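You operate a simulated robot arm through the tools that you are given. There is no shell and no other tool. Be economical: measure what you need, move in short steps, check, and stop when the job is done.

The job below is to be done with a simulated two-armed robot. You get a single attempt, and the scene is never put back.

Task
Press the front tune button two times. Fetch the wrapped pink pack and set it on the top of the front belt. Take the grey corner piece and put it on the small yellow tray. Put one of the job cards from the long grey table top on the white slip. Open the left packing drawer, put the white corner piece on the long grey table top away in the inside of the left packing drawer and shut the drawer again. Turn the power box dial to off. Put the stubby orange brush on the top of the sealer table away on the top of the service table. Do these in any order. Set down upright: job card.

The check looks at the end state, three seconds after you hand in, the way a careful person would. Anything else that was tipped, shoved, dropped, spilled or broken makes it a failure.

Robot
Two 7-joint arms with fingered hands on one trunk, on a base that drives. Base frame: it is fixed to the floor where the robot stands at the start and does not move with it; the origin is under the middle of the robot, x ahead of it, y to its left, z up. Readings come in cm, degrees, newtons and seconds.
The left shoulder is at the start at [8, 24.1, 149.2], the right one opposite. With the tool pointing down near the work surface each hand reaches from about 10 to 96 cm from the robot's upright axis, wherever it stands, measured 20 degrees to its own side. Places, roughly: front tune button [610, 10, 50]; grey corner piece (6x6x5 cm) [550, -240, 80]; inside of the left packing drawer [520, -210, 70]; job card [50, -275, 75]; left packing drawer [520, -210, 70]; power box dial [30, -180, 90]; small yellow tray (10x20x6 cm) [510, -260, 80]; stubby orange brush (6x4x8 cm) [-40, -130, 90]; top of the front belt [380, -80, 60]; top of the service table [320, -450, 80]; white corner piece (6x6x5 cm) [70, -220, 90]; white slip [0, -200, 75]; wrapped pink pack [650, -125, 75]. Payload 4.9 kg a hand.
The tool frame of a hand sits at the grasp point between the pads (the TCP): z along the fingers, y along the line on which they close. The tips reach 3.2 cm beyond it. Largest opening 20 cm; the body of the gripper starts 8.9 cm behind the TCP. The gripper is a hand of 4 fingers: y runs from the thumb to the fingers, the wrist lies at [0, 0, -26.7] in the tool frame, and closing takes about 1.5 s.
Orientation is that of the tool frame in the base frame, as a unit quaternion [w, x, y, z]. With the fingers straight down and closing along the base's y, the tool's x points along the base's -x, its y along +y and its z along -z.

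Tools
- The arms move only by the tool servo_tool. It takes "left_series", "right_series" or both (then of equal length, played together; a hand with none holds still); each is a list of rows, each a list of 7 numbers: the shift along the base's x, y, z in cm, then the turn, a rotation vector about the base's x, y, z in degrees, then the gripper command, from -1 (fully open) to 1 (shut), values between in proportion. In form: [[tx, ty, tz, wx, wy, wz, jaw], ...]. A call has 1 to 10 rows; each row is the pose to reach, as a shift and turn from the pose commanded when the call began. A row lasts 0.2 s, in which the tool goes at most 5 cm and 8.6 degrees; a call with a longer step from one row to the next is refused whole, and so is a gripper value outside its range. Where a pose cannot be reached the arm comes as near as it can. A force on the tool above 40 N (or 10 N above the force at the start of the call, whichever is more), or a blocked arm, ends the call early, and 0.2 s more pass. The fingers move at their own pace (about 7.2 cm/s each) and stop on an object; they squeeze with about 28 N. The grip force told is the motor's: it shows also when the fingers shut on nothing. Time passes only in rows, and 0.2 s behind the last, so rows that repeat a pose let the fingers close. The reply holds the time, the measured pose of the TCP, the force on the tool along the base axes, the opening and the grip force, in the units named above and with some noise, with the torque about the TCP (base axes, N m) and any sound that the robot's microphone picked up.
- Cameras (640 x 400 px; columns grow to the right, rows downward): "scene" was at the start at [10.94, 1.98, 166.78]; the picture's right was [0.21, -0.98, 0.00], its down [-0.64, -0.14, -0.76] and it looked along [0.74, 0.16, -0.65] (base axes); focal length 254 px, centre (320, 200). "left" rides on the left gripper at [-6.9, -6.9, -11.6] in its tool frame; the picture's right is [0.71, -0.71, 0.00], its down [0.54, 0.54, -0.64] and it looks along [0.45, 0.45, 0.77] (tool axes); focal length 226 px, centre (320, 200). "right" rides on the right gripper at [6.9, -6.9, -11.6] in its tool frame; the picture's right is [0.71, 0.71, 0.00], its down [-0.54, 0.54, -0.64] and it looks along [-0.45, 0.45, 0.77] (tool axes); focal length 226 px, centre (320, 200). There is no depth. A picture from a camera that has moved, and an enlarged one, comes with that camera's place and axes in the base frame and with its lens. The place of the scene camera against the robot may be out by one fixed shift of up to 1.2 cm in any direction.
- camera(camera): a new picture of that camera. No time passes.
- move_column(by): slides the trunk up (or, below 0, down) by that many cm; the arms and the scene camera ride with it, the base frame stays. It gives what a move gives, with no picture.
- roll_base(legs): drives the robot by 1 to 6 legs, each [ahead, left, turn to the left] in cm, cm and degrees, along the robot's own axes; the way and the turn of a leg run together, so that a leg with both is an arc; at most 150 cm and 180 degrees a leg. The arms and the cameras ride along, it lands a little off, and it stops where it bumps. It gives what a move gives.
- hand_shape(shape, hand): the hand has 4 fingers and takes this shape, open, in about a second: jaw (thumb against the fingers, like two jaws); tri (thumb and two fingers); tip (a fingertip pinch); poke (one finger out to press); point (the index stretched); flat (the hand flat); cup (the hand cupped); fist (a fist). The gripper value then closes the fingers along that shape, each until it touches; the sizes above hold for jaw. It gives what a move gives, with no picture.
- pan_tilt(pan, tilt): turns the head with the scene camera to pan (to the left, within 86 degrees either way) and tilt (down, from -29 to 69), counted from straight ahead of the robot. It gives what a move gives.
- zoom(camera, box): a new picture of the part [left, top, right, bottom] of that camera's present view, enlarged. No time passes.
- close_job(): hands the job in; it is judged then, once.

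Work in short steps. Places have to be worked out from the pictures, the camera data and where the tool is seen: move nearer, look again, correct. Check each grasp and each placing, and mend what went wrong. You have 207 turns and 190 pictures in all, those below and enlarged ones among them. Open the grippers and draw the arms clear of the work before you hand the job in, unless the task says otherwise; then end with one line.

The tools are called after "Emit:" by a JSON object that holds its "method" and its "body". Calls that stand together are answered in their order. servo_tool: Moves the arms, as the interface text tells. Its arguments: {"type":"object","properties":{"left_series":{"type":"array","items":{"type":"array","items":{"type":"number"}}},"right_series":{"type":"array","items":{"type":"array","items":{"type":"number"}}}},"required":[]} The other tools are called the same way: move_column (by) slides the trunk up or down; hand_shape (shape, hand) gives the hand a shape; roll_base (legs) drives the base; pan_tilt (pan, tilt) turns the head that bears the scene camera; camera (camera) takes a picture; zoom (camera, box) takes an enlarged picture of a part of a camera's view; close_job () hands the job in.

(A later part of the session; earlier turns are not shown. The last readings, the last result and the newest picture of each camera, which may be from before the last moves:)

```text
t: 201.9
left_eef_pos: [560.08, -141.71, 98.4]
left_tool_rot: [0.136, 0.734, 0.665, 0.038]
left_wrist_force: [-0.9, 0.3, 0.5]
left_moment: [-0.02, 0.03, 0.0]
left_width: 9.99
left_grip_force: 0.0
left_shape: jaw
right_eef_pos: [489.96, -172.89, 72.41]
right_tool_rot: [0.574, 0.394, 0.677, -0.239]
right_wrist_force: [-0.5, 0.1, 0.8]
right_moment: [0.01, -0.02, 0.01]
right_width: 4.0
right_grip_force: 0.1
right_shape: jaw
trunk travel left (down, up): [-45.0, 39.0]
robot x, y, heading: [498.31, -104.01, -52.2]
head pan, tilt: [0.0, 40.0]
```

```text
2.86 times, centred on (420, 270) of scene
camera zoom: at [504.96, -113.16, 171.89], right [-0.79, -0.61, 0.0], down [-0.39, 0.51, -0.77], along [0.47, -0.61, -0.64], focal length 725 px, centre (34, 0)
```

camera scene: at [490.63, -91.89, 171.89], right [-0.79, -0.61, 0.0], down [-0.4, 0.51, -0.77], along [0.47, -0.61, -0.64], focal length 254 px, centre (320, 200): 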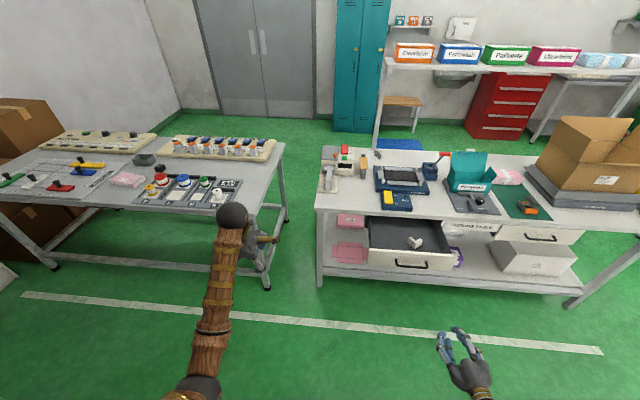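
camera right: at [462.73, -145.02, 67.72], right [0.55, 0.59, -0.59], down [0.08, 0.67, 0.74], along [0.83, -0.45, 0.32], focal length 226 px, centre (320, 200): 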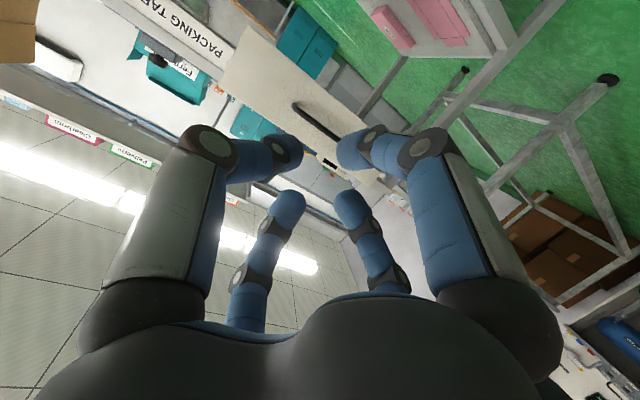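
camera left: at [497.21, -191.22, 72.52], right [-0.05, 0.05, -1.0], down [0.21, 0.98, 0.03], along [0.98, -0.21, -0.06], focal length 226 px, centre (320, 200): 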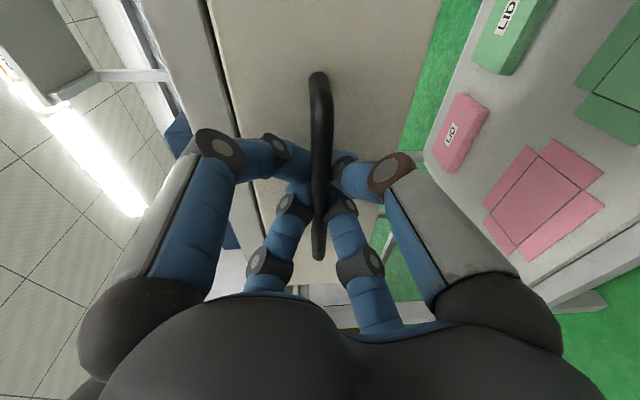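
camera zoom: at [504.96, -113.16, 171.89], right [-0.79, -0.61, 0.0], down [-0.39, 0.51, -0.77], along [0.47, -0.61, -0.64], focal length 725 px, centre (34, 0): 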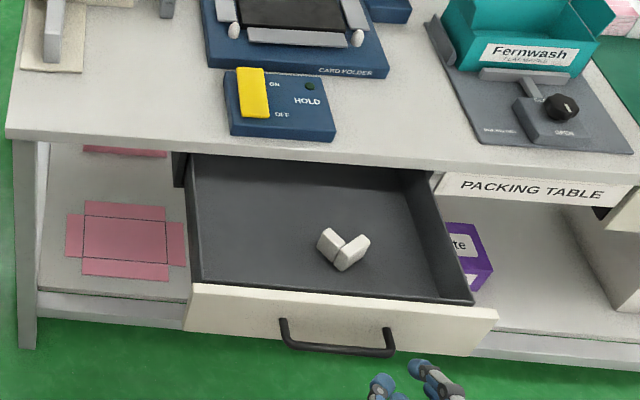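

Fingers are near the right end of the bar; shift the right hand 5.5 cm to its left.

Emit:
{"method": "servo_tool", "body": {"right_series": [[2.2, 1.7, 0, 0, 0, 0, 0.6], [4.4, 3.4, 0, 0, 0, 0, 0.6]]}}

Emit:
{"method": "roll_base", "body": {"legs": [[6, 0, 0]]}}

Emit:
{"method": "zoom", "body": {"camera": "scene", "box": [320, 220, 520, 360]}}

Emit:
{"method": "camera", "body": {"camera": "right"}}

```text
t: 202.5
left_eef_pos: [560.26, -141.66, 98.37]
left_tool_rot: [0.134, 0.734, 0.665, 0.038]
left_wrist_force: [0.4, 1.2, -0.5]
left_moment: [0.04, 0.0, -0.02]
left_width: 9.98
left_grip_force: 0.1
left_shape: jaw
right_eef_pos: [494.62, -169.72, 72.33]
right_tool_rot: [0.573, 0.394, 0.677, -0.24]
right_wrist_force: [0.1, -0.5, -0.5]
right_moment: [0.0, -0.04, -0.01]
right_width: 4.03
right_grip_force: 0.1
right_shape: jaw
trunk travel left (down, up): [-45.0, 39.0]
robot x, y, heading: [498.28, -104.03, -52.1]
head pan, tilt: [0.0, 40.0]
```

```text
t: 203.5
left_eef_pos: [563.42, -146.29, 98.57]
left_tool_rot: [0.136, 0.735, 0.664, 0.037]
left_wrist_force: [0.2, 1.0, 0.4]
left_moment: [0.0, -0.07, -0.01]
left_width: 10.0
left_grip_force: 0.0
left_shape: jaw
right_eef_pos: [497.83, -174.15, 72.47]
right_tool_rot: [0.574, 0.394, 0.677, -0.239]
right_wrist_force: [-0.8, 0.1, 0.2]
right_moment: [0.04, -0.02, 0.01]
right_width: 4.01
right_grip_force: 0.0
right_shape: jaw
trunk travel left (down, up): [-45.0, 39.0]
robot x, y, heading: [501.87, -109.13, -52.3]
head pan, tilt: [0.0, 40.0]
```

```text
2.86 times, centred on (420, 290) of scene
camera zoom: at [508.32, -117.52, 171.92], right [-0.79, -0.61, 0.0], down [-0.39, 0.51, -0.77], along [0.47, -0.61, -0.64], focal length 725 px, centre (34, -57)
```

zoom: 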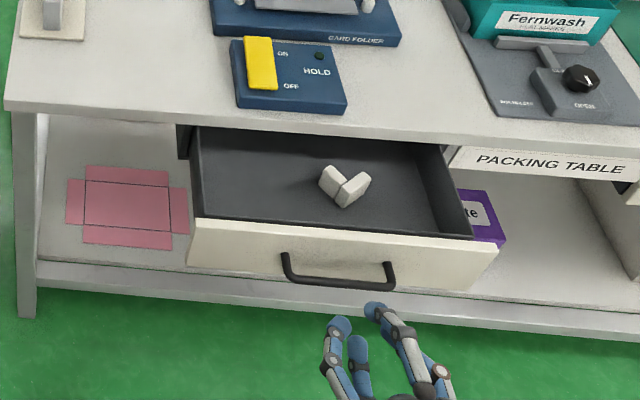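

```text
75 pictures are left
camera right: at [485.2, -167.13, 67.54], right [0.55, 0.59, -0.59], down [0.08, 0.67, 0.74], along [0.83, -0.45, 0.32], focal length 226 px, centre (320, 200)
```

right: 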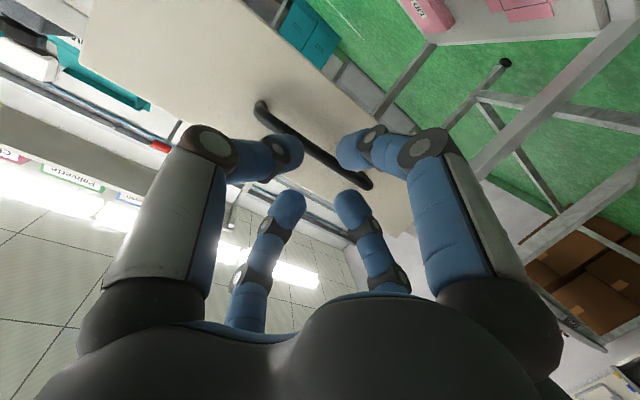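

The bar lies between the finger pairs. Push forward 26 cm to shut it.

Emit:
{"method": "roll_base", "body": {"legs": [[26, 0, 0]]}}

Emit:
{"method": "zoom", "body": {"camera": "scene", "box": [320, 220, 520, 360]}}

```text
t: 205.1
left_eef_pos: [576.91, -163.57, 98.24]
left_tool_rot: [0.134, 0.735, 0.664, 0.038]
left_wrist_force: [0.2, -0.1, -0.7]
left_moment: [0.11, 0.05, 0.03]
left_width: 9.96
left_grip_force: 0.0
left_shape: jaw
right_eef_pos: [510.54, -191.22, 72.19]
right_tool_rot: [0.571, 0.395, 0.679, -0.241]
right_wrist_force: [-15.9, 21.2, 17.7]
right_moment: [-0.34, -0.27, 0.11]
right_width: 2.05
right_grip_force: 19.1
right_shape: jaw
trunk travel left (down, up): [-45.0, 39.0]
robot x, y, heading: [515.08, -125.97, -52.5]
head pan, tilt: [0.0, 40.0]
stopped in leg 1: the force on the tool passed its limit at 73 N (the readings are from after the stop); the commanded pose is now the measured one
```

```text
2.86 times, centred on (420, 290) of scene
camera zoom: at [521.95, -134.98, 171.89], right [-0.79, -0.61, 0.0], down [-0.39, 0.51, -0.77], along [0.47, -0.61, -0.64], focal length 725 px, centre (34, -57)
```

zoom: 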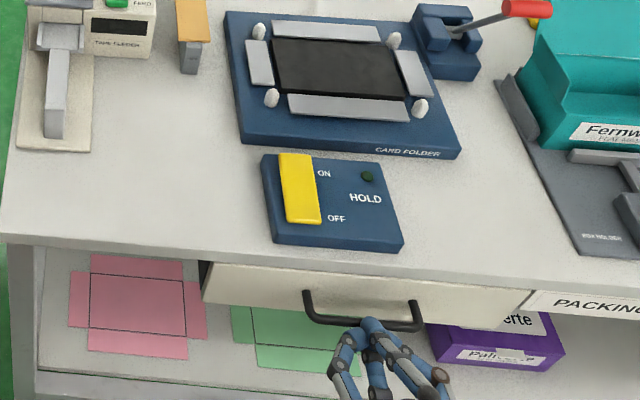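

Stopped at 73 N — likely shut. Back off a little and inspect.

Emit:
{"method": "roll_base", "body": {"legs": [[-25, 0, 0]]}}

Emit:
{"method": "zoom", "body": {"camera": "scene", "box": [320, 220, 520, 360]}}

Emit:
{"method": "camera", "body": {"camera": "right"}}

```text
t: 206.9
left_eef_pos: [561.76, -144.18, 98.23]
left_tool_rot: [0.134, 0.735, 0.664, 0.038]
left_wrist_force: [0.4, -0.3, 0.3]
left_moment: [0.03, 0.0, -0.02]
left_width: 9.96
left_grip_force: 0.0
left_shape: jaw
right_eef_pos: [495.64, -171.84, 72.19]
right_tool_rot: [0.571, 0.395, 0.679, -0.24]
right_wrist_force: [0.6, -0.2, -0.4]
right_moment: [0.01, 0.01, -0.04]
right_width: 1.92
right_grip_force: 27.9
right_shape: jaw
trunk travel left (down, up): [-45.0, 39.0]
robot x, y, heading: [499.93, -106.45, -52.4]
head pan, tilt: [0.0, 40.0]
```

```text
2.86 times, centred on (420, 290) of scene
camera zoom: at [506.77, -115.49, 171.87], right [-0.79, -0.61, 0.0], down [-0.39, 0.51, -0.77], along [0.47, -0.61, -0.64], focal length 725 px, centre (34, -57)
```

zoom: 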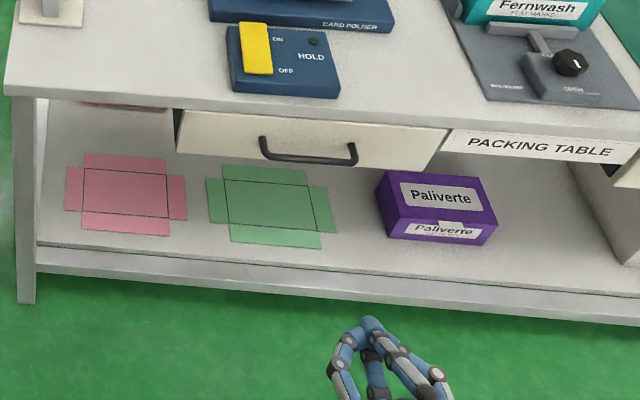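

```text
72 pictures are left
camera right: at [482.97, -164.67, 67.28], right [0.55, 0.59, -0.59], down [0.08, 0.67, 0.74], along [0.83, -0.45, 0.32], focal length 226 px, centre (320, 200)
```

right: 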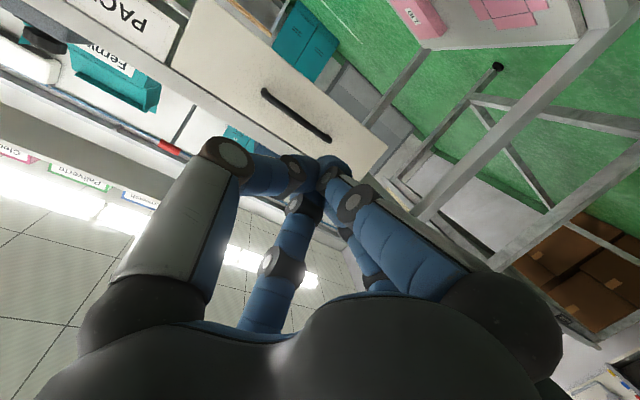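

The bar is back at its original depth (d≈466.7): the drawer is shut. Now return the right hand to pointing down.

Emit:
{"method": "servo_tool", "body": {"right_series": [[0, 0, 1, 6.7, 5.2, 0, 0.3], [0, 0, 2, 13.4, 10.4, 0, 0], [0, 0, 3, 20.1, 15.6, 0, 0], [0.5, -0.7, 4, 26.8, 20.8, 0, 0], [1, -1.4, 5, 33.5, 26, 0, 0], [2, -2.8, 6, 40.2, 31.2, 0, 0], [3, -4.2, 8, 46.9, 36.4, 0, 0], [4, -5.6, 10, 53.6, 41.6, 0, 0], [5, -7, 12, 60.3, 46.8, 0, 0]]}}

Emit:
{"method": "camera", "body": {"camera": "scene"}}

```text
t: 208.9
left_eef_pos: [561.98, -144.22, 98.25]
left_tool_rot: [0.134, 0.735, 0.664, 0.037]
left_wrist_force: [-0.1, -0.7, 0.0]
left_moment: [0.03, 0.02, 0.02]
left_width: 10.02
left_grip_force: 0.1
left_shape: jaw
right_eef_pos: [500.73, -178.84, 83.93]
right_tool_rot: [-0.004, 0.498, 0.867, -0.006]
right_wrist_force: [0.2, -0.1, -0.1]
right_moment: [0.06, -0.01, 0.0]
right_width: 9.98
right_grip_force: 0.0
right_shape: jaw
trunk travel left (down, up): [-45.0, 39.0]
robot x, y, heading: [500.4, -106.39, -52.2]
head pan, tilt: [0.0, 40.0]
```

```text
71 pictures are left
camera scene: at [506.96, -115.63, 171.85], right [-0.79, -0.61, 0.0], down [-0.39, 0.51, -0.76], along [0.47, -0.61, -0.64], focal length 254 px, centre (320, 200)
```

scene: 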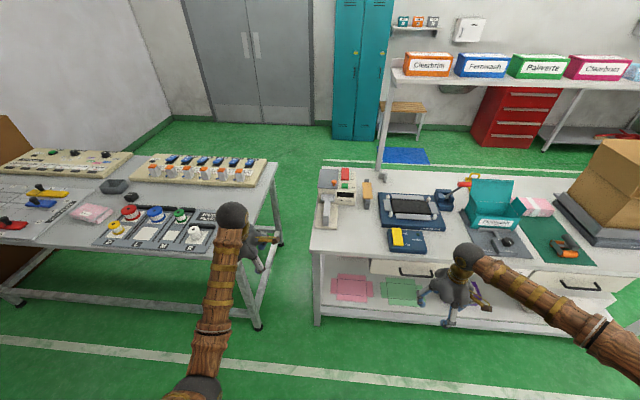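

Next the grey corner with the right hand. Raise both hands (left well up, out of the way), lower the trunk 10, and drive in.

Emit:
{"method": "servo_tool", "body": {"left_series": [[0.5, -0.7, 4, 0, 0, 0, 0], [1, -1.4, 8, 0, 0, 0, 0], [1.8, -2.4, 12, 0, 0, 0, 0], [2.6, -3.4, 16, 0, 0, 0, 0], [3.5, -4.5, 20, 0, 0, 0, 0], [4.5, -6, 24, 0, 0, 0, 0]], "right_series": [[1.5, -2, 3.5, 0, 0, 0, 0], [3, -4, 7, 0, 0, 0, 0], [4.5, -6, 10.5, 0, 0, 0, 0], [6, -8, 14, 0, 0, 0, 0], [7.5, -10, 17.5, 0, 0, 0, 0], [9, -12, 21, 0, 0, 0, 0]]}}

Emit:
{"method": "move_column", "body": {"by": -8}}

Emit:
{"method": "roll_base", "body": {"legs": [[0, -12, 0], [45, 0, 0]]}}

Emit:
{"method": "camera", "body": {"camera": "scene"}}

Emit:
{"method": "camera", "body": {"camera": "right"}}

```text
t: 210.3
left_eef_pos: [566.59, -149.87, 122.42]
left_tool_rot: [0.134, 0.735, 0.664, 0.037]
left_wrist_force: [0.3, -0.8, 0.1]
left_moment: [-0.02, 0.05, 0.0]
left_width: 10.04
left_grip_force: 0.0
left_shape: jaw
right_eef_pos: [500.59, -184.95, 103.38]
right_tool_rot: [0.001, 0.498, 0.867, -0.007]
right_wrist_force: [0.7, -0.2, -0.5]
right_moment: [-0.03, 0.0, 0.0]
right_width: 10.01
right_grip_force: 0.1
right_shape: jaw
right hand out of reach, approached as far as the arm can: row 2, 3, 4, 5, 6
trunk travel left (down, up): [-45.0, 39.0]
robot x, y, heading: [499.97, -106.66, -52.3]
head pan, tilt: [0.0, 40.0]
```

```text
t: 211.5
left_eef_pos: [566.52, -150.04, 114.34]
left_tool_rot: [0.135, 0.735, 0.664, 0.038]
left_wrist_force: [0.0, -0.2, -0.7]
left_moment: [0.03, -0.03, 0.01]
left_width: 9.99
left_grip_force: 0.1
left_shape: jaw
right_eef_pos: [500.35, -185.11, 95.19]
right_tool_rot: [0.0, 0.498, 0.867, -0.008]
right_wrist_force: [0.3, 0.3, 0.2]
right_moment: [-0.04, 0.02, -0.03]
right_width: 10.0
right_grip_force: 0.1
right_shape: jaw
trunk travel left (down, up): [-37.0, 47.0]
robot x, y, heading: [500.06, -106.81, -52.3]
head pan, tilt: [0.0, 40.0]
```

```text
t: 214.8
left_eef_pos: [581.75, -190.91, 114.42]
left_tool_rot: [0.134, 0.736, 0.662, 0.037]
left_wrist_force: [0.6, 0.4, -0.8]
left_moment: [0.0, 0.01, 0.03]
left_width: 10.02
left_grip_force: 0.0
left_shape: jaw
right_eef_pos: [515.35, -225.22, 95.04]
right_tool_rot: [-0.005, 0.505, 0.863, -0.006]
right_wrist_force: [-6.9, 5.5, 0.0]
right_moment: [-0.4, -0.48, -0.64]
right_width: 10.06
right_grip_force: 0.1
right_shape: jaw
trunk travel left (down, up): [-37.0, 47.0]
robot x, y, heading: [515.67, -146.87, -52.9]
head pan, tilt: [0.0, 40.0]
stopped in leg 2: the force on the tool passed its limit at 88 N (the readings are from after the stop); the commanded pose is now the measured one
```

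```text
70 pictures are left
camera scene: at [522.45, -155.91, 163.87], right [-0.8, -0.61, 0.0], down [-0.39, 0.51, -0.77], along [0.46, -0.61, -0.64], focal length 254 px, centre (320, 200)
```

scene: 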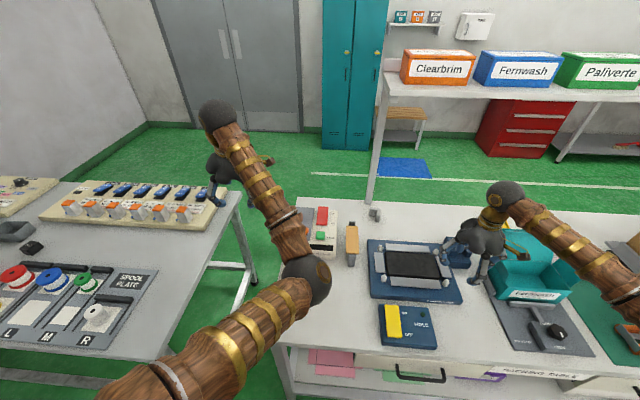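

```text
69 pictures are left
camera right: at [506.01, -222.3, 106.77], right [0.27, 0.96, -0.01], down [0.75, -0.2, 0.63], along [0.61, -0.18, -0.77], focal length 226 px, centre (320, 200)
```

right: 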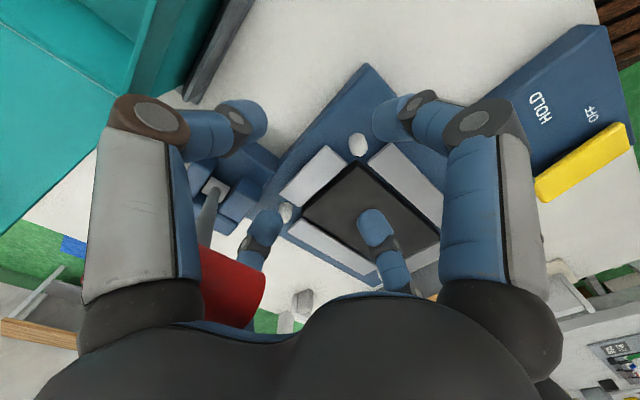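

The right hand bumped the blue clamp's lever with the red handle. Back off immediately and inspect.

Emit:
{"method": "roll_base", "body": {"legs": [[-20, 0, 0]]}}

Emit:
{"method": "zoom", "body": {"camera": "scene", "box": [280, 150, 520, 300]}}

```text
t: 216.5
left_eef_pos: [569.46, -175.05, 114.35]
left_tool_rot: [0.135, 0.737, 0.661, 0.037]
left_wrist_force: [-0.4, -0.1, 0.1]
left_moment: [0.01, 0.02, 0.01]
left_width: 10.02
left_grip_force: 0.0
left_shape: jaw
right_eef_pos: [502.92, -209.22, 95.08]
right_tool_rot: [-0.004, 0.505, 0.863, -0.004]
right_wrist_force: [-0.7, -0.1, 0.2]
right_moment: [0.03, 0.0, -0.02]
right_width: 10.03
right_grip_force: 0.1
right_shape: jaw
trunk travel left (down, up): [-37.0, 47.0]
robot x, y, heading: [503.52, -130.8, -52.8]
head pan, tilt: [0.0, 40.0]
```

```text
2.67 times, centred on (400, 225) of scene
camera zoom: at [510.1, -139.93, 163.87], right [-0.8, -0.6, 0.0], down [-0.39, 0.51, -0.77], along [0.46, -0.61, -0.64], focal length 677 px, centre (107, 133)
```

zoom: 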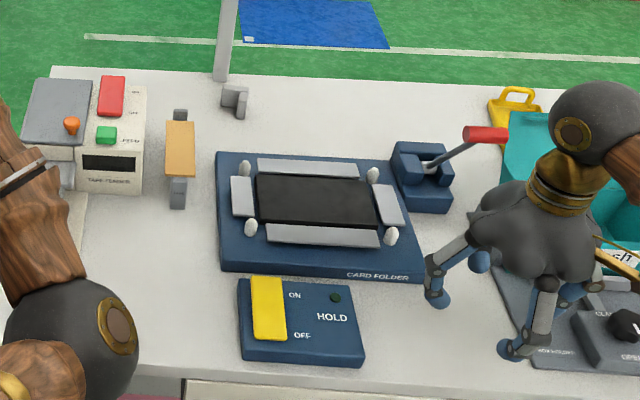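

The clamp seems unmoved. The right hand was too far right; bring it 22 cm left (toward n 294), clear of the lever, then approach.

Emit:
{"method": "servo_tool", "body": {"right_series": [[3.5, 2.7, 0.5, 0, 0, 0, 0], [7, 5.4, 1, 0, 0, 0, 0], [10.5, 8.1, 1, 0, 0, 0, 0], [14, 10.8, 1, 0, 0, 0, 0], [17.5, 13.4, 1, 0, 0, 0, 0]]}}

Emit:
{"method": "roll_base", "body": {"legs": [[25, 0, 0]]}}

Emit:
{"method": "camera", "body": {"camera": "right"}}

Emit:
{"method": "camera", "body": {"camera": "scene"}}

```text
t: 217.7
left_eef_pos: [569.48, -174.84, 114.41]
left_tool_rot: [0.136, 0.737, 0.661, 0.038]
left_wrist_force: [0.4, 0.4, 0.7]
left_moment: [-0.02, 0.01, 0.01]
left_width: 10.01
left_grip_force: 0.1
left_shape: jaw
right_eef_pos: [510.17, -191.73, 92.67]
right_tool_rot: [-0.003, 0.505, 0.863, -0.006]
right_wrist_force: [-0.7, 0.2, 1.2]
right_moment: [0.01, -0.05, -0.01]
right_width: 9.99
right_grip_force: 0.1
right_shape: jaw
right hand out of reach, approached as far as the arm can: row 1, 2, 3, 4, 5
trunk travel left (down, up): [-37.0, 47.0]
robot x, y, heading: [503.29, -130.86, -52.9]
head pan, tilt: [0.0, 40.0]
```

```text
t: 219.5
left_eef_pos: [584.58, -194.95, 114.43]
left_tool_rot: [0.136, 0.738, 0.661, 0.037]
left_wrist_force: [-0.6, 1.3, 0.0]
left_moment: [0.0, 0.0, 0.02]
left_width: 10.02
left_grip_force: 0.1
left_shape: jaw
right_eef_pos: [525.16, -211.69, 92.65]
right_tool_rot: [-0.004, 0.505, 0.863, -0.004]
right_wrist_force: [-0.1, 0.1, -0.4]
right_moment: [0.01, -0.01, 0.03]
right_width: 9.99
right_grip_force: 0.0
right_shape: jaw
trunk travel left (down, up): [-37.0, 47.0]
robot x, y, heading: [518.59, -151.22, -52.7]
head pan, tilt: [0.0, 40.0]
```

```text
67 pictures are left
camera right: at [515.94, -208.81, 104.36], right [0.27, 0.96, -0.01], down [0.74, -0.2, 0.64], along [0.61, -0.18, -0.77], focal length 226 px, centre (320, 200)
```

right: 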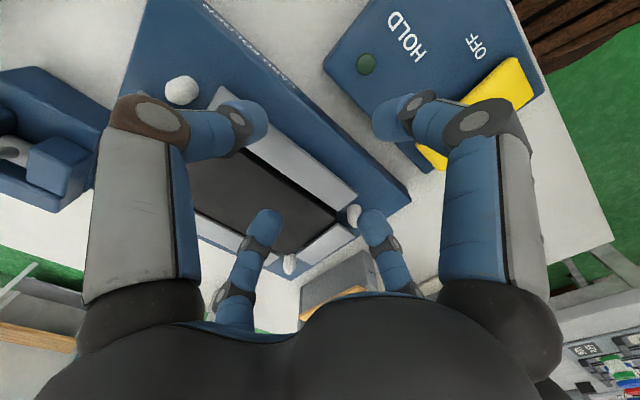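

```text
66 pictures are left
camera scene: at [525.18, -159.66, 163.89], right [-0.8, -0.61, 0.0], down [-0.39, 0.51, -0.77], along [0.46, -0.61, -0.64], focal length 254 px, centre (320, 200)
```

scene: 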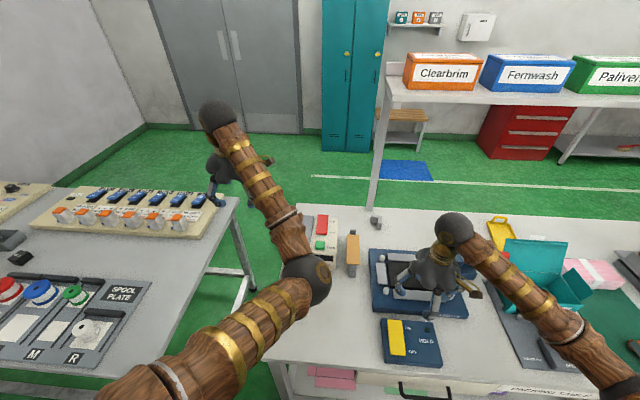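

Grey corner at about (554, −239.5). Move the base 7 closer, then extend the right hand over it at z ≈97.

Emit:
{"method": "roll_base", "body": {"legs": [[7, 0, 0]]}}

Emit:
{"method": "servo_tool", "body": {"right_series": [[2.7, -3, 1, 0, 0, 0, 0], [5.4, -6, 2, 0, 0, 0, 0], [8.2, -9, 3, 0, 0, 0, 0], [11, -12, 4, 0, 0, 0, 0], [14, -14.5, 4, 0, 0, 0, 0], [17.5, -17, 4, 0, 0, 0, 0], [21, -19.5, 4, 0, 0, 0, 0]]}}

Emit:
{"method": "camera", "body": {"camera": "right"}}

Emit:
{"method": "zoom", "body": {"camera": "scene", "box": [300, 170, 480, 290]}}

```text
t: 220.5
left_eef_pos: [588.54, -200.0, 114.52]
left_tool_rot: [0.136, 0.737, 0.661, 0.038]
left_wrist_force: [-0.7, 0.0, -0.3]
left_moment: [-0.05, -0.02, 0.01]
left_width: 9.99
left_grip_force: 0.1
left_shape: jaw
right_eef_pos: [529.36, -217.03, 92.79]
right_tool_rot: [-0.002, 0.504, 0.863, -0.005]
right_wrist_force: [0.3, 0.3, 0.9]
right_moment: [-0.01, -0.03, 0.02]
right_width: 9.99
right_grip_force: 0.0
right_shape: jaw
trunk travel left (down, up): [-37.0, 47.0]
robot x, y, heading: [522.9, -156.13, -52.7]
head pan, tilt: [0.0, 40.0]
```

```text
t: 222.1
left_eef_pos: [588.56, -200.28, 114.3]
left_tool_rot: [0.135, 0.737, 0.661, 0.038]
left_wrist_force: [0.3, 0.4, 0.2]
left_moment: [0.03, 0.01, 0.0]
left_width: 9.99
left_grip_force: 0.0
left_shape: jaw
right_eef_pos: [526.02, -226.77, 96.04]
right_tool_rot: [-0.001, 0.504, 0.864, -0.005]
right_wrist_force: [0.0, -0.2, 0.0]
right_moment: [0.02, 0.0, 0.02]
right_width: 9.99
right_grip_force: 0.0
right_shape: jaw
right hand out of reach, approached as far as the arm can: row 1, 2, 3, 4, 5, 6, 7
trunk travel left (down, up): [-37.0, 47.0]
robot x, y, heading: [523.0, -156.09, -52.7]
head pan, tilt: [0.0, 40.0]
```

```text
65 pictures are left
camera right: at [516.65, -223.87, 107.75], right [0.27, 0.96, -0.01], down [0.74, -0.2, 0.64], along [0.61, -0.18, -0.77], focal length 226 px, centre (320, 200)
```

right: 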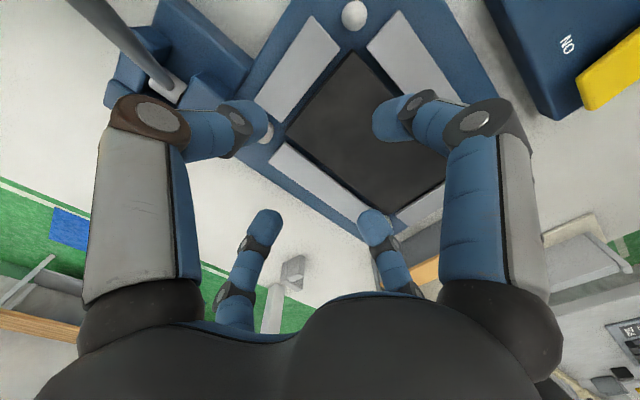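

```text
3.33 times, centred on (390, 230) of scene
camera zoom: at [529.3, -165.11, 163.88], right [-0.8, -0.61, 0.0], down [-0.39, 0.51, -0.77], along [0.46, -0.61, -0.64], focal length 846 px, centre (87, 100)
```

zoom: 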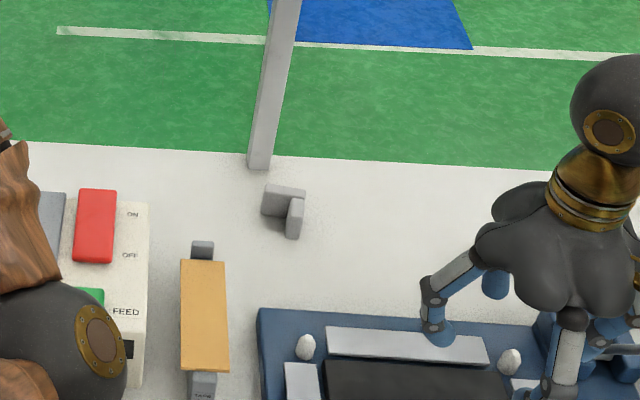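

The right arm is folded at its inner limit. Shift the base left 11 cm so the hand is clear of the clamp, then extend it radially outward.

Emit:
{"method": "roll_base", "body": {"legs": [[0, 11, 0]]}}

Emit:
{"method": "servo_tool", "body": {"right_series": [[0.9, -2.6, -1, 0, 0, 0, 0], [1.8, -5.2, -2, 0, 0, 0, 0], [2.7, -7.8, -3, 0, 0, 0, 0], [3.6, -10.4, -3.5, 0, 0, 0, 0]]}}

```text
t: 223.3
left_eef_pos: [597.28, -193.62, 114.38]
left_tool_rot: [0.135, 0.737, 0.661, 0.037]
left_wrist_force: [0.6, 0.3, -0.2]
left_moment: [-0.01, 0.0, -0.05]
left_width: 10.03
left_grip_force: 0.1
left_shape: jaw
right_eef_pos: [534.61, -220.24, 96.12]
right_tool_rot: [-0.002, 0.505, 0.863, -0.005]
right_wrist_force: [-0.4, -0.3, -0.6]
right_moment: [0.01, 0.0, -0.03]
right_width: 10.01
right_grip_force: 0.1
right_shape: jaw
trunk travel left (down, up): [-37.0, 47.0]
robot x, y, heading: [531.52, -149.56, -52.9]
head pan, tilt: [0.0, 40.0]
```

```text
t: 224.3
left_eef_pos: [597.24, -193.76, 114.42]
left_tool_rot: [0.135, 0.738, 0.661, 0.037]
left_wrist_force: [-0.9, 0.3, -0.8]
left_moment: [0.01, -0.01, 0.0]
left_width: 10.01
left_grip_force: 0.0
left_shape: jaw
right_eef_pos: [532.23, -226.32, 92.54]
right_tool_rot: [0.0, 0.506, 0.863, -0.004]
right_wrist_force: [0.0, 0.4, 0.5]
right_moment: [0.0, 0.02, 0.04]
right_width: 10.01
right_grip_force: 0.0
right_shape: jaw
right hand out of reach, approached as far as the arm can: row 1, 2, 3, 4
trunk travel left (down, up): [-37.0, 47.0]
robot x, y, heading: [531.22, -149.45, -53.0]
head pan, tilt: [0.0, 40.0]
```

The arm is extending only grudgingly. Try a step mostly left-forward toward the target, watching drift.

Emit:
{"method": "servo_tool", "body": {"right_series": [[2.5, -1.5, 0.5, 0, 0, 0, 0], [5, -3, 1, 0, 0, 0, 0], [7.5, -5, 1.5, 0, 0, 0, 0], [10, -7, 2, 0, 0, 0, 0], [12, -9, 2.5, 0, 0, 0, 0]]}}

```text
t: 225.5
left_eef_pos: [597.29, -193.68, 114.51]
left_tool_rot: [0.135, 0.738, 0.661, 0.037]
left_wrist_force: [-0.4, -0.3, -0.1]
left_moment: [0.02, 0.04, 0.02]
left_width: 10.02
left_grip_force: 0.0
left_shape: jaw
right_eef_pos: [532.06, -226.57, 93.39]
right_tool_rot: [-0.001, 0.505, 0.863, -0.004]
right_wrist_force: [-0.5, 0.3, 0.4]
right_moment: [0.0, -0.06, -0.04]
right_width: 9.99
right_grip_force: 0.0
right_shape: jaw
right hand out of reach, approached as far as the arm can: row 1, 2, 3, 4, 5
trunk travel left (down, up): [-37.0, 47.0]
robot x, y, heading: [531.68, -149.73, -52.6]
head pan, tilt: [0.0, 40.0]
```

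Likely a wrist joint limit. The claw is symmetric, so try the same step with a yaw change.

Emit:
{"method": "servo_tool", "body": {"right_series": [[0, 0, 0, 0, 0, -8, 0], [0, 0, 0, 0, 0, -16, 0], [0, 0, 0, 0, 0, -24, 0], [2.5, -1.5, 0.5, 0, 0, -32, 0], [5, -3, 1, 0, 0, -40, 0], [7.5, -5, 1.5, 0, 0, -45, 0], [10, -7, 2, 0, 0, -45, 0]]}}

```text
t: 227.1
left_eef_pos: [597.26, -193.61, 114.47]
left_tool_rot: [0.135, 0.738, 0.66, 0.037]
left_wrist_force: [0.0, -0.4, -0.2]
left_moment: [0.01, -0.01, 0.03]
left_width: 10.02
left_grip_force: 0.1
left_shape: jaw
right_eef_pos: [531.4, -227.26, 94.13]
right_tool_rot: [-0.004, 0.797, 0.603, -0.004]
right_wrist_force: [0.1, 0.0, -0.5]
right_moment: [-0.04, -0.02, 0.02]
right_width: 9.99
right_grip_force: 0.1
right_shape: jaw
right hand out of reach, approached as far as the arm can: row 2, 3, 4, 5, 6, 7
trunk travel left (down, up): [-37.0, 47.0]
robot x, y, heading: [531.44, -149.81, -52.7]
head pan, tilt: [0.0, 40.0]
```

Back the base away so I can re-posture the right arm in free space (going down and inward).

Emit:
{"method": "roll_base", "body": {"legs": [[-62, 0, 0]]}}

Emit:
{"method": "servo_tool", "body": {"right_series": [[0, 0, -4.5, 0, 0, 8, 0], [0, 0, -9, 0, 0, 16, 0], [0, 0, -13.5, 0, 0, 24, 0], [2, 1.5, -17, 0, 0, 32, 0], [5, 4, -19, 0, 0, 40, 0], [8.5, 6.5, -20, 0, 0, 45, 0], [12, 9, -21, 0, 0, 45, 0], [15.5, 11.5, -22, 0, 0, 45, 0]]}}

```text
t: 230.6
left_eef_pos: [559.78, -144.44, 114.39]
left_tool_rot: [0.135, 0.739, 0.659, 0.037]
left_wrist_force: [-0.7, -0.2, 0.7]
left_moment: [0.04, -0.02, 0.02]
left_width: 10.01
left_grip_force: 0.0
left_shape: jaw
right_eef_pos: [493.7, -177.8, 94.28]
right_tool_rot: [-0.003, 0.798, 0.603, -0.003]
right_wrist_force: [0.4, -0.7, 0.1]
right_moment: [-0.01, 0.01, 0.01]
right_width: 10.01
right_grip_force: 0.1
right_shape: jaw
trunk travel left (down, up): [-37.0, 47.0]
robot x, y, heading: [493.8, -99.99, -52.7]
head pan, tilt: [0.0, 40.0]
```

```text
t: 232.4
left_eef_pos: [559.73, -144.45, 114.49]
left_tool_rot: [0.136, 0.739, 0.659, 0.037]
left_wrist_force: [-0.6, -0.9, 0.7]
left_moment: [-0.03, -0.01, -0.01]
left_width: 10.02
left_grip_force: 0.1
left_shape: jaw
right_eef_pos: [500.58, -168.96, 72.91]
right_tool_rot: [-0.001, 0.506, 0.862, -0.004]
right_wrist_force: [0.6, -0.5, -0.1]
right_moment: [0.06, -0.01, 0.0]
right_width: 10.01
right_grip_force: 0.1
right_shape: jaw
right hand out of reach, approached as far as the arm can: row 4, 5, 6, 7, 8
trunk travel left (down, up): [-37.0, 47.0]
robot x, y, heading: [494.04, -100.28, -52.8]
head pan, tilt: [0.0, 40.0]
```

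Emit:
{"method": "servo_tool", "body": {"right_series": [[0, 1, -4, 0, 0, 0, 0], [1, 3, -8, 0, 0, 0, 0], [2, 6, -12, 0, 0, 0, 0], [5, 9, -14, 0, 0, 0, 0], [9, 12, -15, 0, 0, 0, 0], [12, 14, -15, 0, 0, 0, 0], [12, 14, -15, 0, 0, 0, 0]]}}

Emit:
{"method": "camera", "body": {"camera": "scene"}}

```text
refused: row 3 steps farther than a row can; nothing moved
```

```text
63 pictures are left
camera scene: at [500.43, -109.1, 163.88], right [-0.8, -0.6, 0.0], down [-0.39, 0.51, -0.77], along [0.46, -0.61, -0.64], focal length 254 px, centre (320, 200)
```

scene: 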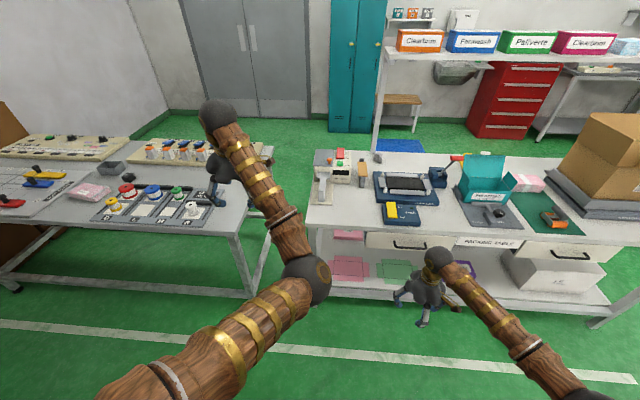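

Emit:
{"method": "servo_tool", "body": {"right_series": [[0, 1, -3.5, 0, 0, 0, 0], [1, 3, -7, 0, 0, 0, 0], [2, 5, -10.5, 0, 0, 0, 0], [4, 7, -13, 0, 0, 0, 0], [7, 9.5, -14, 0, 0, 0, 0], [10, 12, -15, 0, 0, 0, 0], [12, 14, -15, 0, 0, 0, 0], [12, 14, -15, 0, 0, 0, 0], [12, 14, -15, 0, 0, 0, 0]]}}

```text
t: 234.4
left_eef_pos: [559.41, -144.42, 114.49]
left_tool_rot: [0.134, 0.739, 0.66, 0.037]
left_wrist_force: [0.7, 0.0, 0.9]
left_moment: [-0.01, -0.01, 0.0]
left_width: 10.01
left_grip_force: 0.0
left_shape: jaw
right_eef_pos: [512.77, -154.79, 58.0]
right_tool_rot: [0.0, 0.506, 0.862, -0.004]
right_wrist_force: [-1.0, -0.1, -0.3]
right_moment: [0.02, 0.01, -0.04]
right_width: 10.0
right_grip_force: 0.1
right_shape: jaw
right hand out of reach, approached as far as the arm can: row 5
trunk travel left (down, up): [-37.0, 47.0]
robot x, y, heading: [493.74, -99.7, -52.9]
head pan, tilt: [0.0, 40.0]
```

That freed it. Now raise and extend to a good working posture (70 ahead, 22 right, z 92).

Emit:
{"method": "servo_tool", "body": {"right_series": [[1, -2.4, 3.5, 0, 0, 0, 0], [2, -4.8, 7, 0, 0, 0, 0], [3, -7.2, 10.5, 0, 0, 0, 0], [4, -9.6, 14, 0, 0, 0, 0], [5, -12, 18, 0, 0, 0, 0], [5.8, -14.4, 22, 0, 0, 0, 0], [5.8, -14.4, 26.5, 0, 0, 0, 0], [5.8, -14.4, 31, 0, 0, 0, 0], [5.8, -14.4, 35, 0, 0, 0, 0]]}}

Emit:
{"method": "camera", "body": {"camera": "scene"}}

```text
t: 236.4
left_eef_pos: [559.83, -144.21, 114.42]
left_tool_rot: [0.136, 0.738, 0.66, 0.036]
left_wrist_force: [1.2, 0.2, -0.4]
left_moment: [-0.01, -0.03, -0.03]
left_width: 10.01
left_grip_force: 0.2
left_shape: jaw
right_eef_pos: [518.19, -169.32, 93.11]
right_tool_rot: [-0.002, 0.506, 0.863, -0.005]
right_wrist_force: [-0.4, -0.5, -1.1]
right_moment: [-0.04, 0.05, -0.01]
right_width: 10.0
right_grip_force: 0.1
right_shape: jaw
trunk travel left (down, up): [-37.0, 47.0]
robot x, y, heading: [494.04, -99.89, -52.9]
head pan, tilt: [0.0, 40.0]
```

```text
62 pictures are left
camera scene: at [500.64, -108.88, 163.87], right [-0.8, -0.6, 0.0], down [-0.39, 0.51, -0.77], along [0.46, -0.61, -0.64], focal length 254 px, centre (320, 200)
```

scene: 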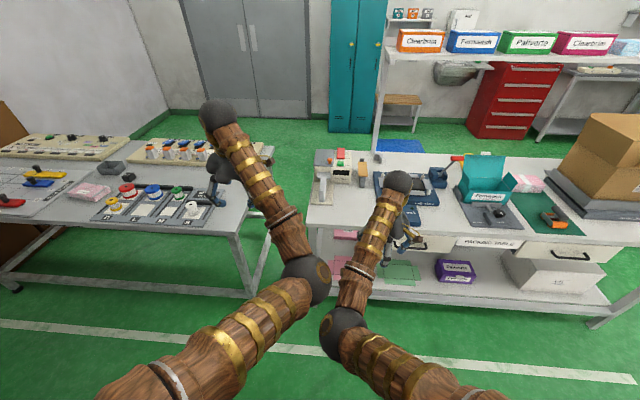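

Good posture restored. Raise 4 cm, shift right 13, and drive forward so the hand comes over the grey corner.

Emit:
{"method": "servo_tool", "body": {"right_series": [[0, 0, 4, 0, 0, 0, 0]]}}

Emit:
{"method": "roll_base", "body": {"legs": [[0, -13, 0], [60, 0, 0]]}}

Emit:
{"method": "camera", "body": {"camera": "right"}}

Emit:
{"method": "zoom", "body": {"camera": "scene", "box": [300, 170, 480, 290]}}

```text
t: 236.8
left_eef_pos: [560.27, -144.43, 115.11]
left_tool_rot: [0.139, 0.735, 0.662, 0.03]
left_wrist_force: [0.1, -0.1, 0.0]
left_moment: [-0.03, 0.04, -0.04]
left_width: 10.01
left_grip_force: 0.1
left_shape: jaw
right_eef_pos: [516.84, -169.71, 95.58]
right_tool_rot: [-0.014, 0.512, 0.859, -0.005]
right_wrist_force: [0.7, -0.3, -0.2]
right_moment: [-0.03, 0.02, -0.01]
right_width: 10.01
right_grip_force: 0.1
right_shape: jaw
trunk travel left (down, up): [-37.0, 47.0]
robot x, y, heading: [493.42, -100.31, -52.8]
head pan, tilt: [0.0, 40.0]
```

```text
t: 241.0
left_eef_pos: [584.8, -199.91, 115.14]
left_tool_rot: [0.139, 0.737, 0.661, 0.033]
left_wrist_force: [0.0, 0.9, -0.6]
left_moment: [-0.03, 0.01, 0.0]
left_width: 10.03
left_grip_force: 0.0
left_shape: jaw
right_eef_pos: [541.23, -224.93, 95.73]
right_tool_rot: [-0.013, 0.515, 0.857, -0.007]
right_wrist_force: [-0.5, 0.3, -0.8]
right_moment: [0.04, -0.01, 0.0]
right_width: 10.0
right_grip_force: 0.0
right_shape: jaw
trunk travel left (down, up): [-37.0, 47.0]
robot x, y, heading: [518.79, -155.06, -53.5]
head pan, tilt: [0.0, 40.0]
```

```text
61 pictures are left
camera right: at [532.11, -221.95, 107.56], right [0.29, 0.96, -0.01], down [0.75, -0.22, 0.62], along [0.59, -0.19, -0.78], focal length 226 px, centre (320, 200)
```

right: 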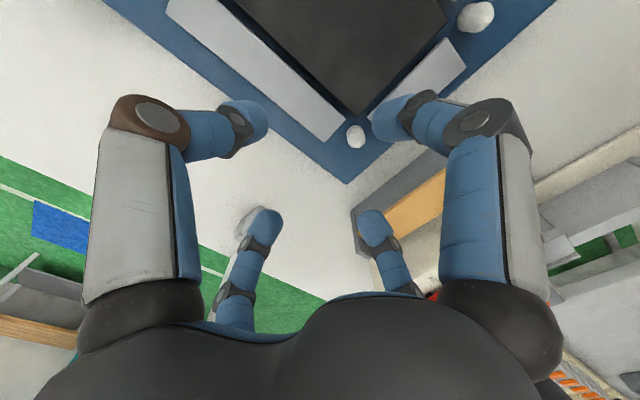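

```text
3.33 times, centred on (390, 230) of scene
camera zoom: at [525.27, -164.22, 163.89], right [-0.8, -0.6, 0.0], down [-0.38, 0.52, -0.77], along [0.46, -0.61, -0.64], focal length 846 px, centre (87, 100)
```

zoom: 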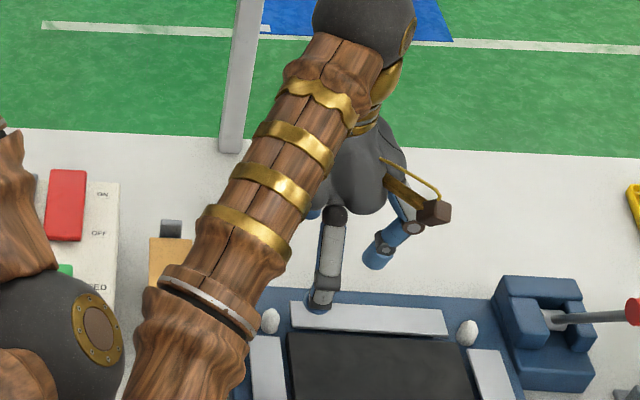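

Move the base 5 closer, then the hand above the grey corner.

Emit:
{"method": "roll_base", "body": {"legs": [[5, 0, 0]]}}

Emit:
{"method": "servo_tool", "body": {"right_series": [[2, -3, 0.5, 0, 0, 0, 0], [4.5, -6, 1, 0, 0, 0, 0], [7, -8.5, 1, 0, 0, 0, 0], [9, -10, 0, 0, 0, 0, 0]]}}

Emit:
{"method": "camera", "body": {"camera": "right"}}

```text
t: 242.1
left_eef_pos: [587.63, -203.59, 114.6]
left_tool_rot: [0.138, 0.737, 0.662, 0.032]
left_wrist_force: [0.6, -1.3, -1.0]
left_moment: [0.06, 0.01, 0.04]
left_width: 10.01
left_grip_force: 0.1
left_shape: jaw
right_eef_pos: [543.76, -228.71, 95.27]
right_tool_rot: [-0.016, 0.515, 0.857, -0.005]
right_wrist_force: [-0.1, -0.1, -0.9]
right_moment: [0.06, 0.05, 0.0]
right_width: 10.01
right_grip_force: 0.0
right_shape: jaw
trunk travel left (down, up): [-37.0, 47.0]
robot x, y, heading: [521.06, -158.38, -53.5]
head pan, tilt: [0.0, 40.0]
stopped in leg 1: the robot was blocked; the commanded pose is now the measured one
```

```text
t: 243.1
left_eef_pos: [587.14, -203.16, 115.08]
left_tool_rot: [0.14, 0.736, 0.661, 0.033]
left_wrist_force: [-1.0, -0.1, 0.9]
left_moment: [0.04, -0.03, 0.06]
left_width: 9.98
left_grip_force: 0.0
left_shape: jaw
right_eef_pos: [552.6, -238.37, 95.71]
right_tool_rot: [-0.014, 0.515, 0.857, -0.005]
right_wrist_force: [0.6, -0.6, -0.6]
right_moment: [0.03, 0.02, 0.0]
right_width: 10.01
right_grip_force: 0.0
right_shape: jaw
trunk travel left (down, up): [-37.0, 47.0]
robot x, y, heading: [521.13, -158.51, -53.4]
head pan, tilt: [0.0, 40.0]
```

```text
59 pictures are left
camera right: at [543.56, -235.31, 107.45], right [0.29, 0.96, 0.0], down [0.75, -0.23, 0.62], along [0.59, -0.18, -0.79], focal length 226 px, centre (320, 200)
```

right: 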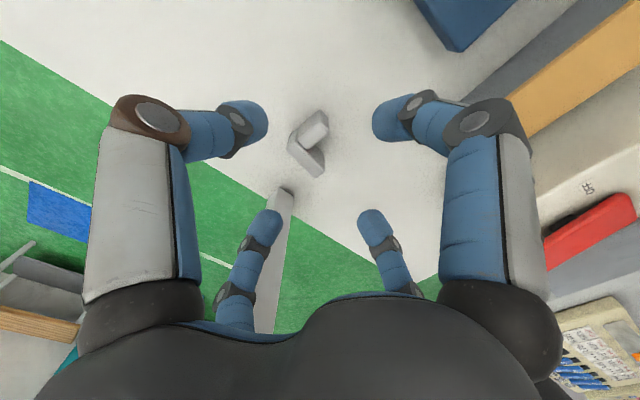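

Emit:
{"method": "zoom", "body": {"camera": "right", "box": [260, 90, 360, 210]}}

```text
3.33 times, centred on (310, 150) of right
camera zoom: at [543.56, -235.31, 107.45], right [0.29, 0.96, 0.0], down [0.75, -0.23, 0.62], along [0.59, -0.18, -0.79], focal length 754 px, centre (353, 367)
```

zoom: 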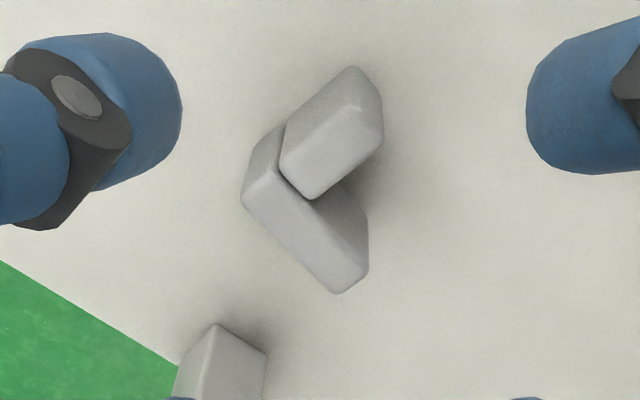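

Grey L: top z≈85.5, I'll grasp around the short leg with centre (551.8, −238.9), yaw −9°, opening 8 so the back finger clears the post. Descend partway first.

Emit:
{"method": "servo_tool", "body": {"right_series": [[-0.4, -0.3, -2, 0, 0, -5, 0.2], [-0.7, -0.5, -5, 0, 0, -9, 0.2], [-0.7, -0.5, -6.5, 0, 0, -9, 0.2]]}}

Emit:
{"method": "zoom", "body": {"camera": "right", "box": [230, 90, 390, 250]}}

```text
t: 243.9
left_eef_pos: [587.18, -203.09, 115.23]
left_tool_rot: [0.14, 0.736, 0.661, 0.034]
left_wrist_force: [-0.7, 0.2, 0.9]
left_moment: [-0.01, 0.03, 0.02]
left_width: 10.0
left_grip_force: 0.0
left_shape: jaw
right_eef_pos: [551.91, -238.86, 89.13]
right_tool_rot: [-0.014, 0.58, 0.814, -0.005]
right_wrist_force: [0.4, 0.1, 0.4]
right_moment: [-0.02, -0.01, 0.01]
right_width: 8.02
right_grip_force: 0.1
right_shape: jaw
trunk travel left (down, up): [-37.0, 47.0]
robot x, y, heading: [521.42, -158.53, -53.3]
head pan, tilt: [0.0, 40.0]
```

```text
2.50 times, centred on (310, 170) of right
camera zoom: at [543.37, -234.39, 100.98], right [0.44, 0.9, -0.01], down [0.71, -0.34, 0.62], along [0.56, -0.28, -0.78], focal length 565 px, centre (345, 275)
```

zoom: 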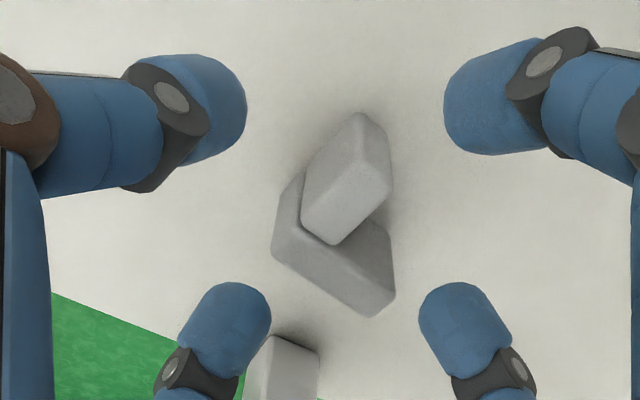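

Post clearance is fine. Descend and close.

Emit:
{"method": "servo_tool", "body": {"right_series": [[0.3, -0.2, -2.5, 0, 0, 0, 0.2], [0.3, -0.2, -4.3, 0, 0, 0, 0.2], [0.3, -0.2, -4.3, 0, 0, 0, 0.6], [0.3, -0.2, -4.3, 0, 0, 0, 1], [0.3, -0.2, -4.3, 0, 0, 0, 1], [0.3, -0.2, -4.3, 0, 0, 0, 1]]}}

Emit:
{"method": "camera", "body": {"camera": "right"}}

```text
t: 245.3
left_eef_pos: [587.2, -203.08, 115.08]
left_tool_rot: [0.14, 0.737, 0.661, 0.032]
left_wrist_force: [0.5, -0.8, -1.1]
left_moment: [-0.02, 0.0, 0.0]
left_width: 10.01
left_grip_force: 0.1
left_shape: jaw
right_eef_pos: [552.12, -238.9, 84.83]
right_tool_rot: [-0.013, 0.581, 0.814, -0.005]
right_wrist_force: [0.5, 0.2, 0.5]
right_moment: [-0.02, -0.03, 0.0]
right_width: 1.46
right_grip_force: 27.9
right_shape: jaw
trunk travel left (down, up): [-37.0, 47.0]
robot x, y, heading: [521.18, -158.8, -53.3]
head pan, tilt: [0.0, 40.0]
```

```text
56 pictures are left
camera right: at [543.58, -234.6, 96.64], right [0.44, 0.9, -0.01], down [0.71, -0.34, 0.62], along [0.56, -0.28, -0.78], focal length 226 px, centre (320, 200)
```

right: 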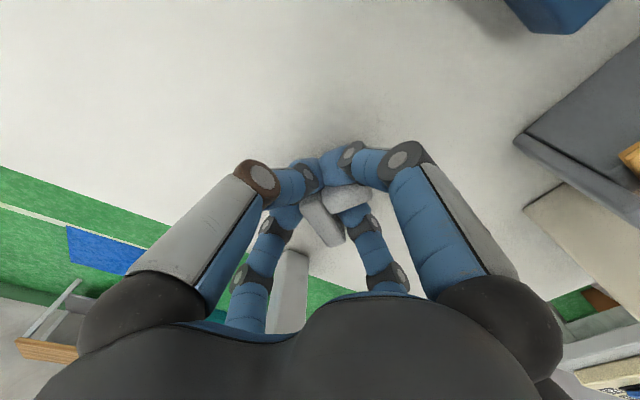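

Something is gripped (1.5 cm). Lift and check.

Emit:
{"method": "servo_tool", "body": {"right_series": [[0, 0, 2, 0, 0, 0, 1], [0, 0, 5, 0, 0, 0, 1], [0, 0, 9, 0, 0, 0, 1], [0, 0, 13, 0, 0, 0, 1]]}}

Emit:
{"method": "zoom", "body": {"camera": "right", "box": [220, 100, 420, 300]}}

```text
t: 246.3
left_eef_pos: [587.43, -202.88, 115.07]
left_tool_rot: [0.141, 0.736, 0.661, 0.031]
left_wrist_force: [0.5, 0.1, -0.3]
left_moment: [-0.01, 0.03, 0.0]
left_width: 10.04
left_grip_force: 0.1
left_shape: jaw
right_eef_pos: [552.22, -238.66, 98.15]
right_tool_rot: [-0.014, 0.581, 0.813, -0.007]
right_wrist_force: [0.2, -0.2, -0.6]
right_moment: [-0.06, 0.06, 0.02]
right_width: 1.46
right_grip_force: 27.8
right_shape: jaw
trunk travel left (down, up): [-37.0, 47.0]
robot x, y, heading: [521.18, -158.4, -53.4]
head pan, tilt: [0.0, 40.0]
```

```text
2.00 times, centred on (320, 200) of right
camera zoom: at [543.75, -234.17, 109.93], right [0.44, 0.9, -0.01], down [0.71, -0.34, 0.62], along [0.55, -0.28, -0.79], focal length 452 px, centre (320, 200)
```

zoom: 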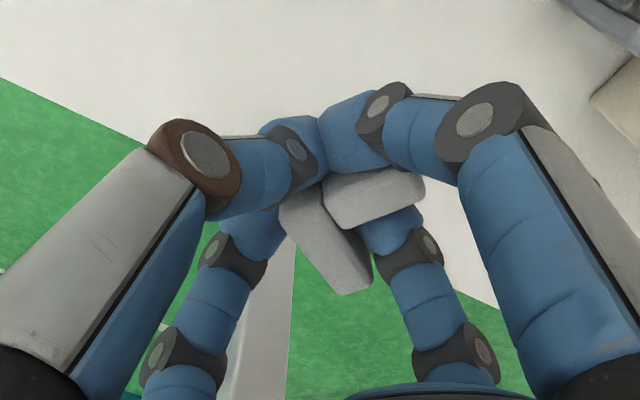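

Grey corner held. I'll back 2 cm, raise the trunk 1.5, and slide the base right ~45 cm so the hand travels behind the clamp and carton, below the overhead shelf.

Emit:
{"method": "move_column", "body": {"by": 1.5}}

Emit:
{"method": "roll_base", "body": {"legs": [[-2, 0, 1], [0, -30, 0]]}}

Emit:
{"method": "camera", "body": {"camera": "right"}}

Emit:
{"method": "camera", "body": {"camera": "scene"}}

```text
t: 246.9
left_eef_pos: [587.4, -203.14, 116.63]
left_tool_rot: [0.14, 0.737, 0.661, 0.032]
left_wrist_force: [0.0, 0.5, -0.1]
left_moment: [-0.02, -0.01, -0.01]
left_width: 10.01
left_grip_force: 0.0
left_shape: jaw
right_eef_pos: [552.07, -238.7, 99.48]
right_tool_rot: [-0.013, 0.581, 0.814, -0.006]
right_wrist_force: [0.1, 0.2, -0.2]
right_moment: [0.0, 0.03, 0.03]
right_width: 1.48
right_grip_force: 28.2
right_shape: jaw
trunk travel left (down, up): [-38.5, 45.5]
robot x, y, heading: [520.98, -158.13, -53.3]
head pan, tilt: [0.0, 40.0]
```

```text
t: 249.3
left_eef_pos: [563.16, -217.65, 116.59]
left_tool_rot: [0.14, 0.729, 0.67, 0.035]
left_wrist_force: [-0.1, -0.6, -0.4]
left_moment: [-0.02, -0.02, 0.03]
left_width: 10.0
left_grip_force: 0.1
left_shape: jaw
right_eef_pos: [528.82, -254.11, 99.43]
right_tool_rot: [-0.014, 0.57, 0.822, -0.005]
right_wrist_force: [0.5, 1.2, -0.6]
right_moment: [-0.04, 0.05, -0.01]
right_width: 1.44
right_grip_force: 28.0
right_shape: jaw
trunk travel left (down, up): [-38.5, 45.5]
robot x, y, heading: [495.91, -174.85, -51.7]
head pan, tilt: [0.0, 40.0]
```

```text
54 pictures are left
camera right: at [520.2, -250.01, 111.35], right [0.42, 0.91, -0.01], down [0.71, -0.32, 0.62], along [0.56, -0.26, -0.78], focal length 226 px, centre (320, 200)
```

right: 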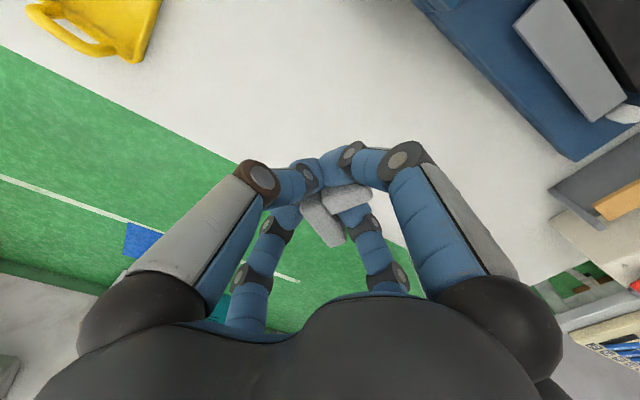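

```text
53 pictures are left
camera scene: at [502.76, -183.44, 165.38], right [-0.79, -0.62, 0.0], down [-0.4, 0.51, -0.77], along [0.47, -0.6, -0.64], focal length 254 px, centre (320, 200)
```

scene: 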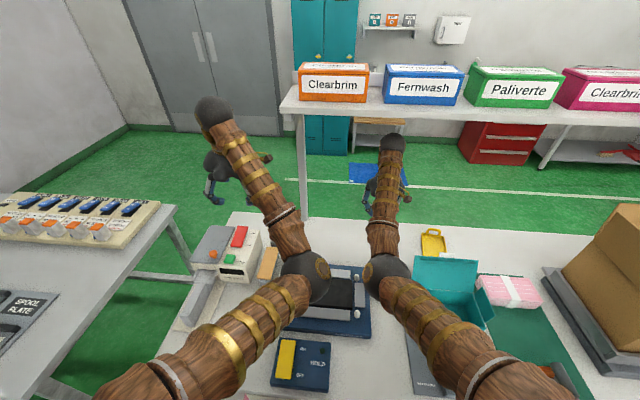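

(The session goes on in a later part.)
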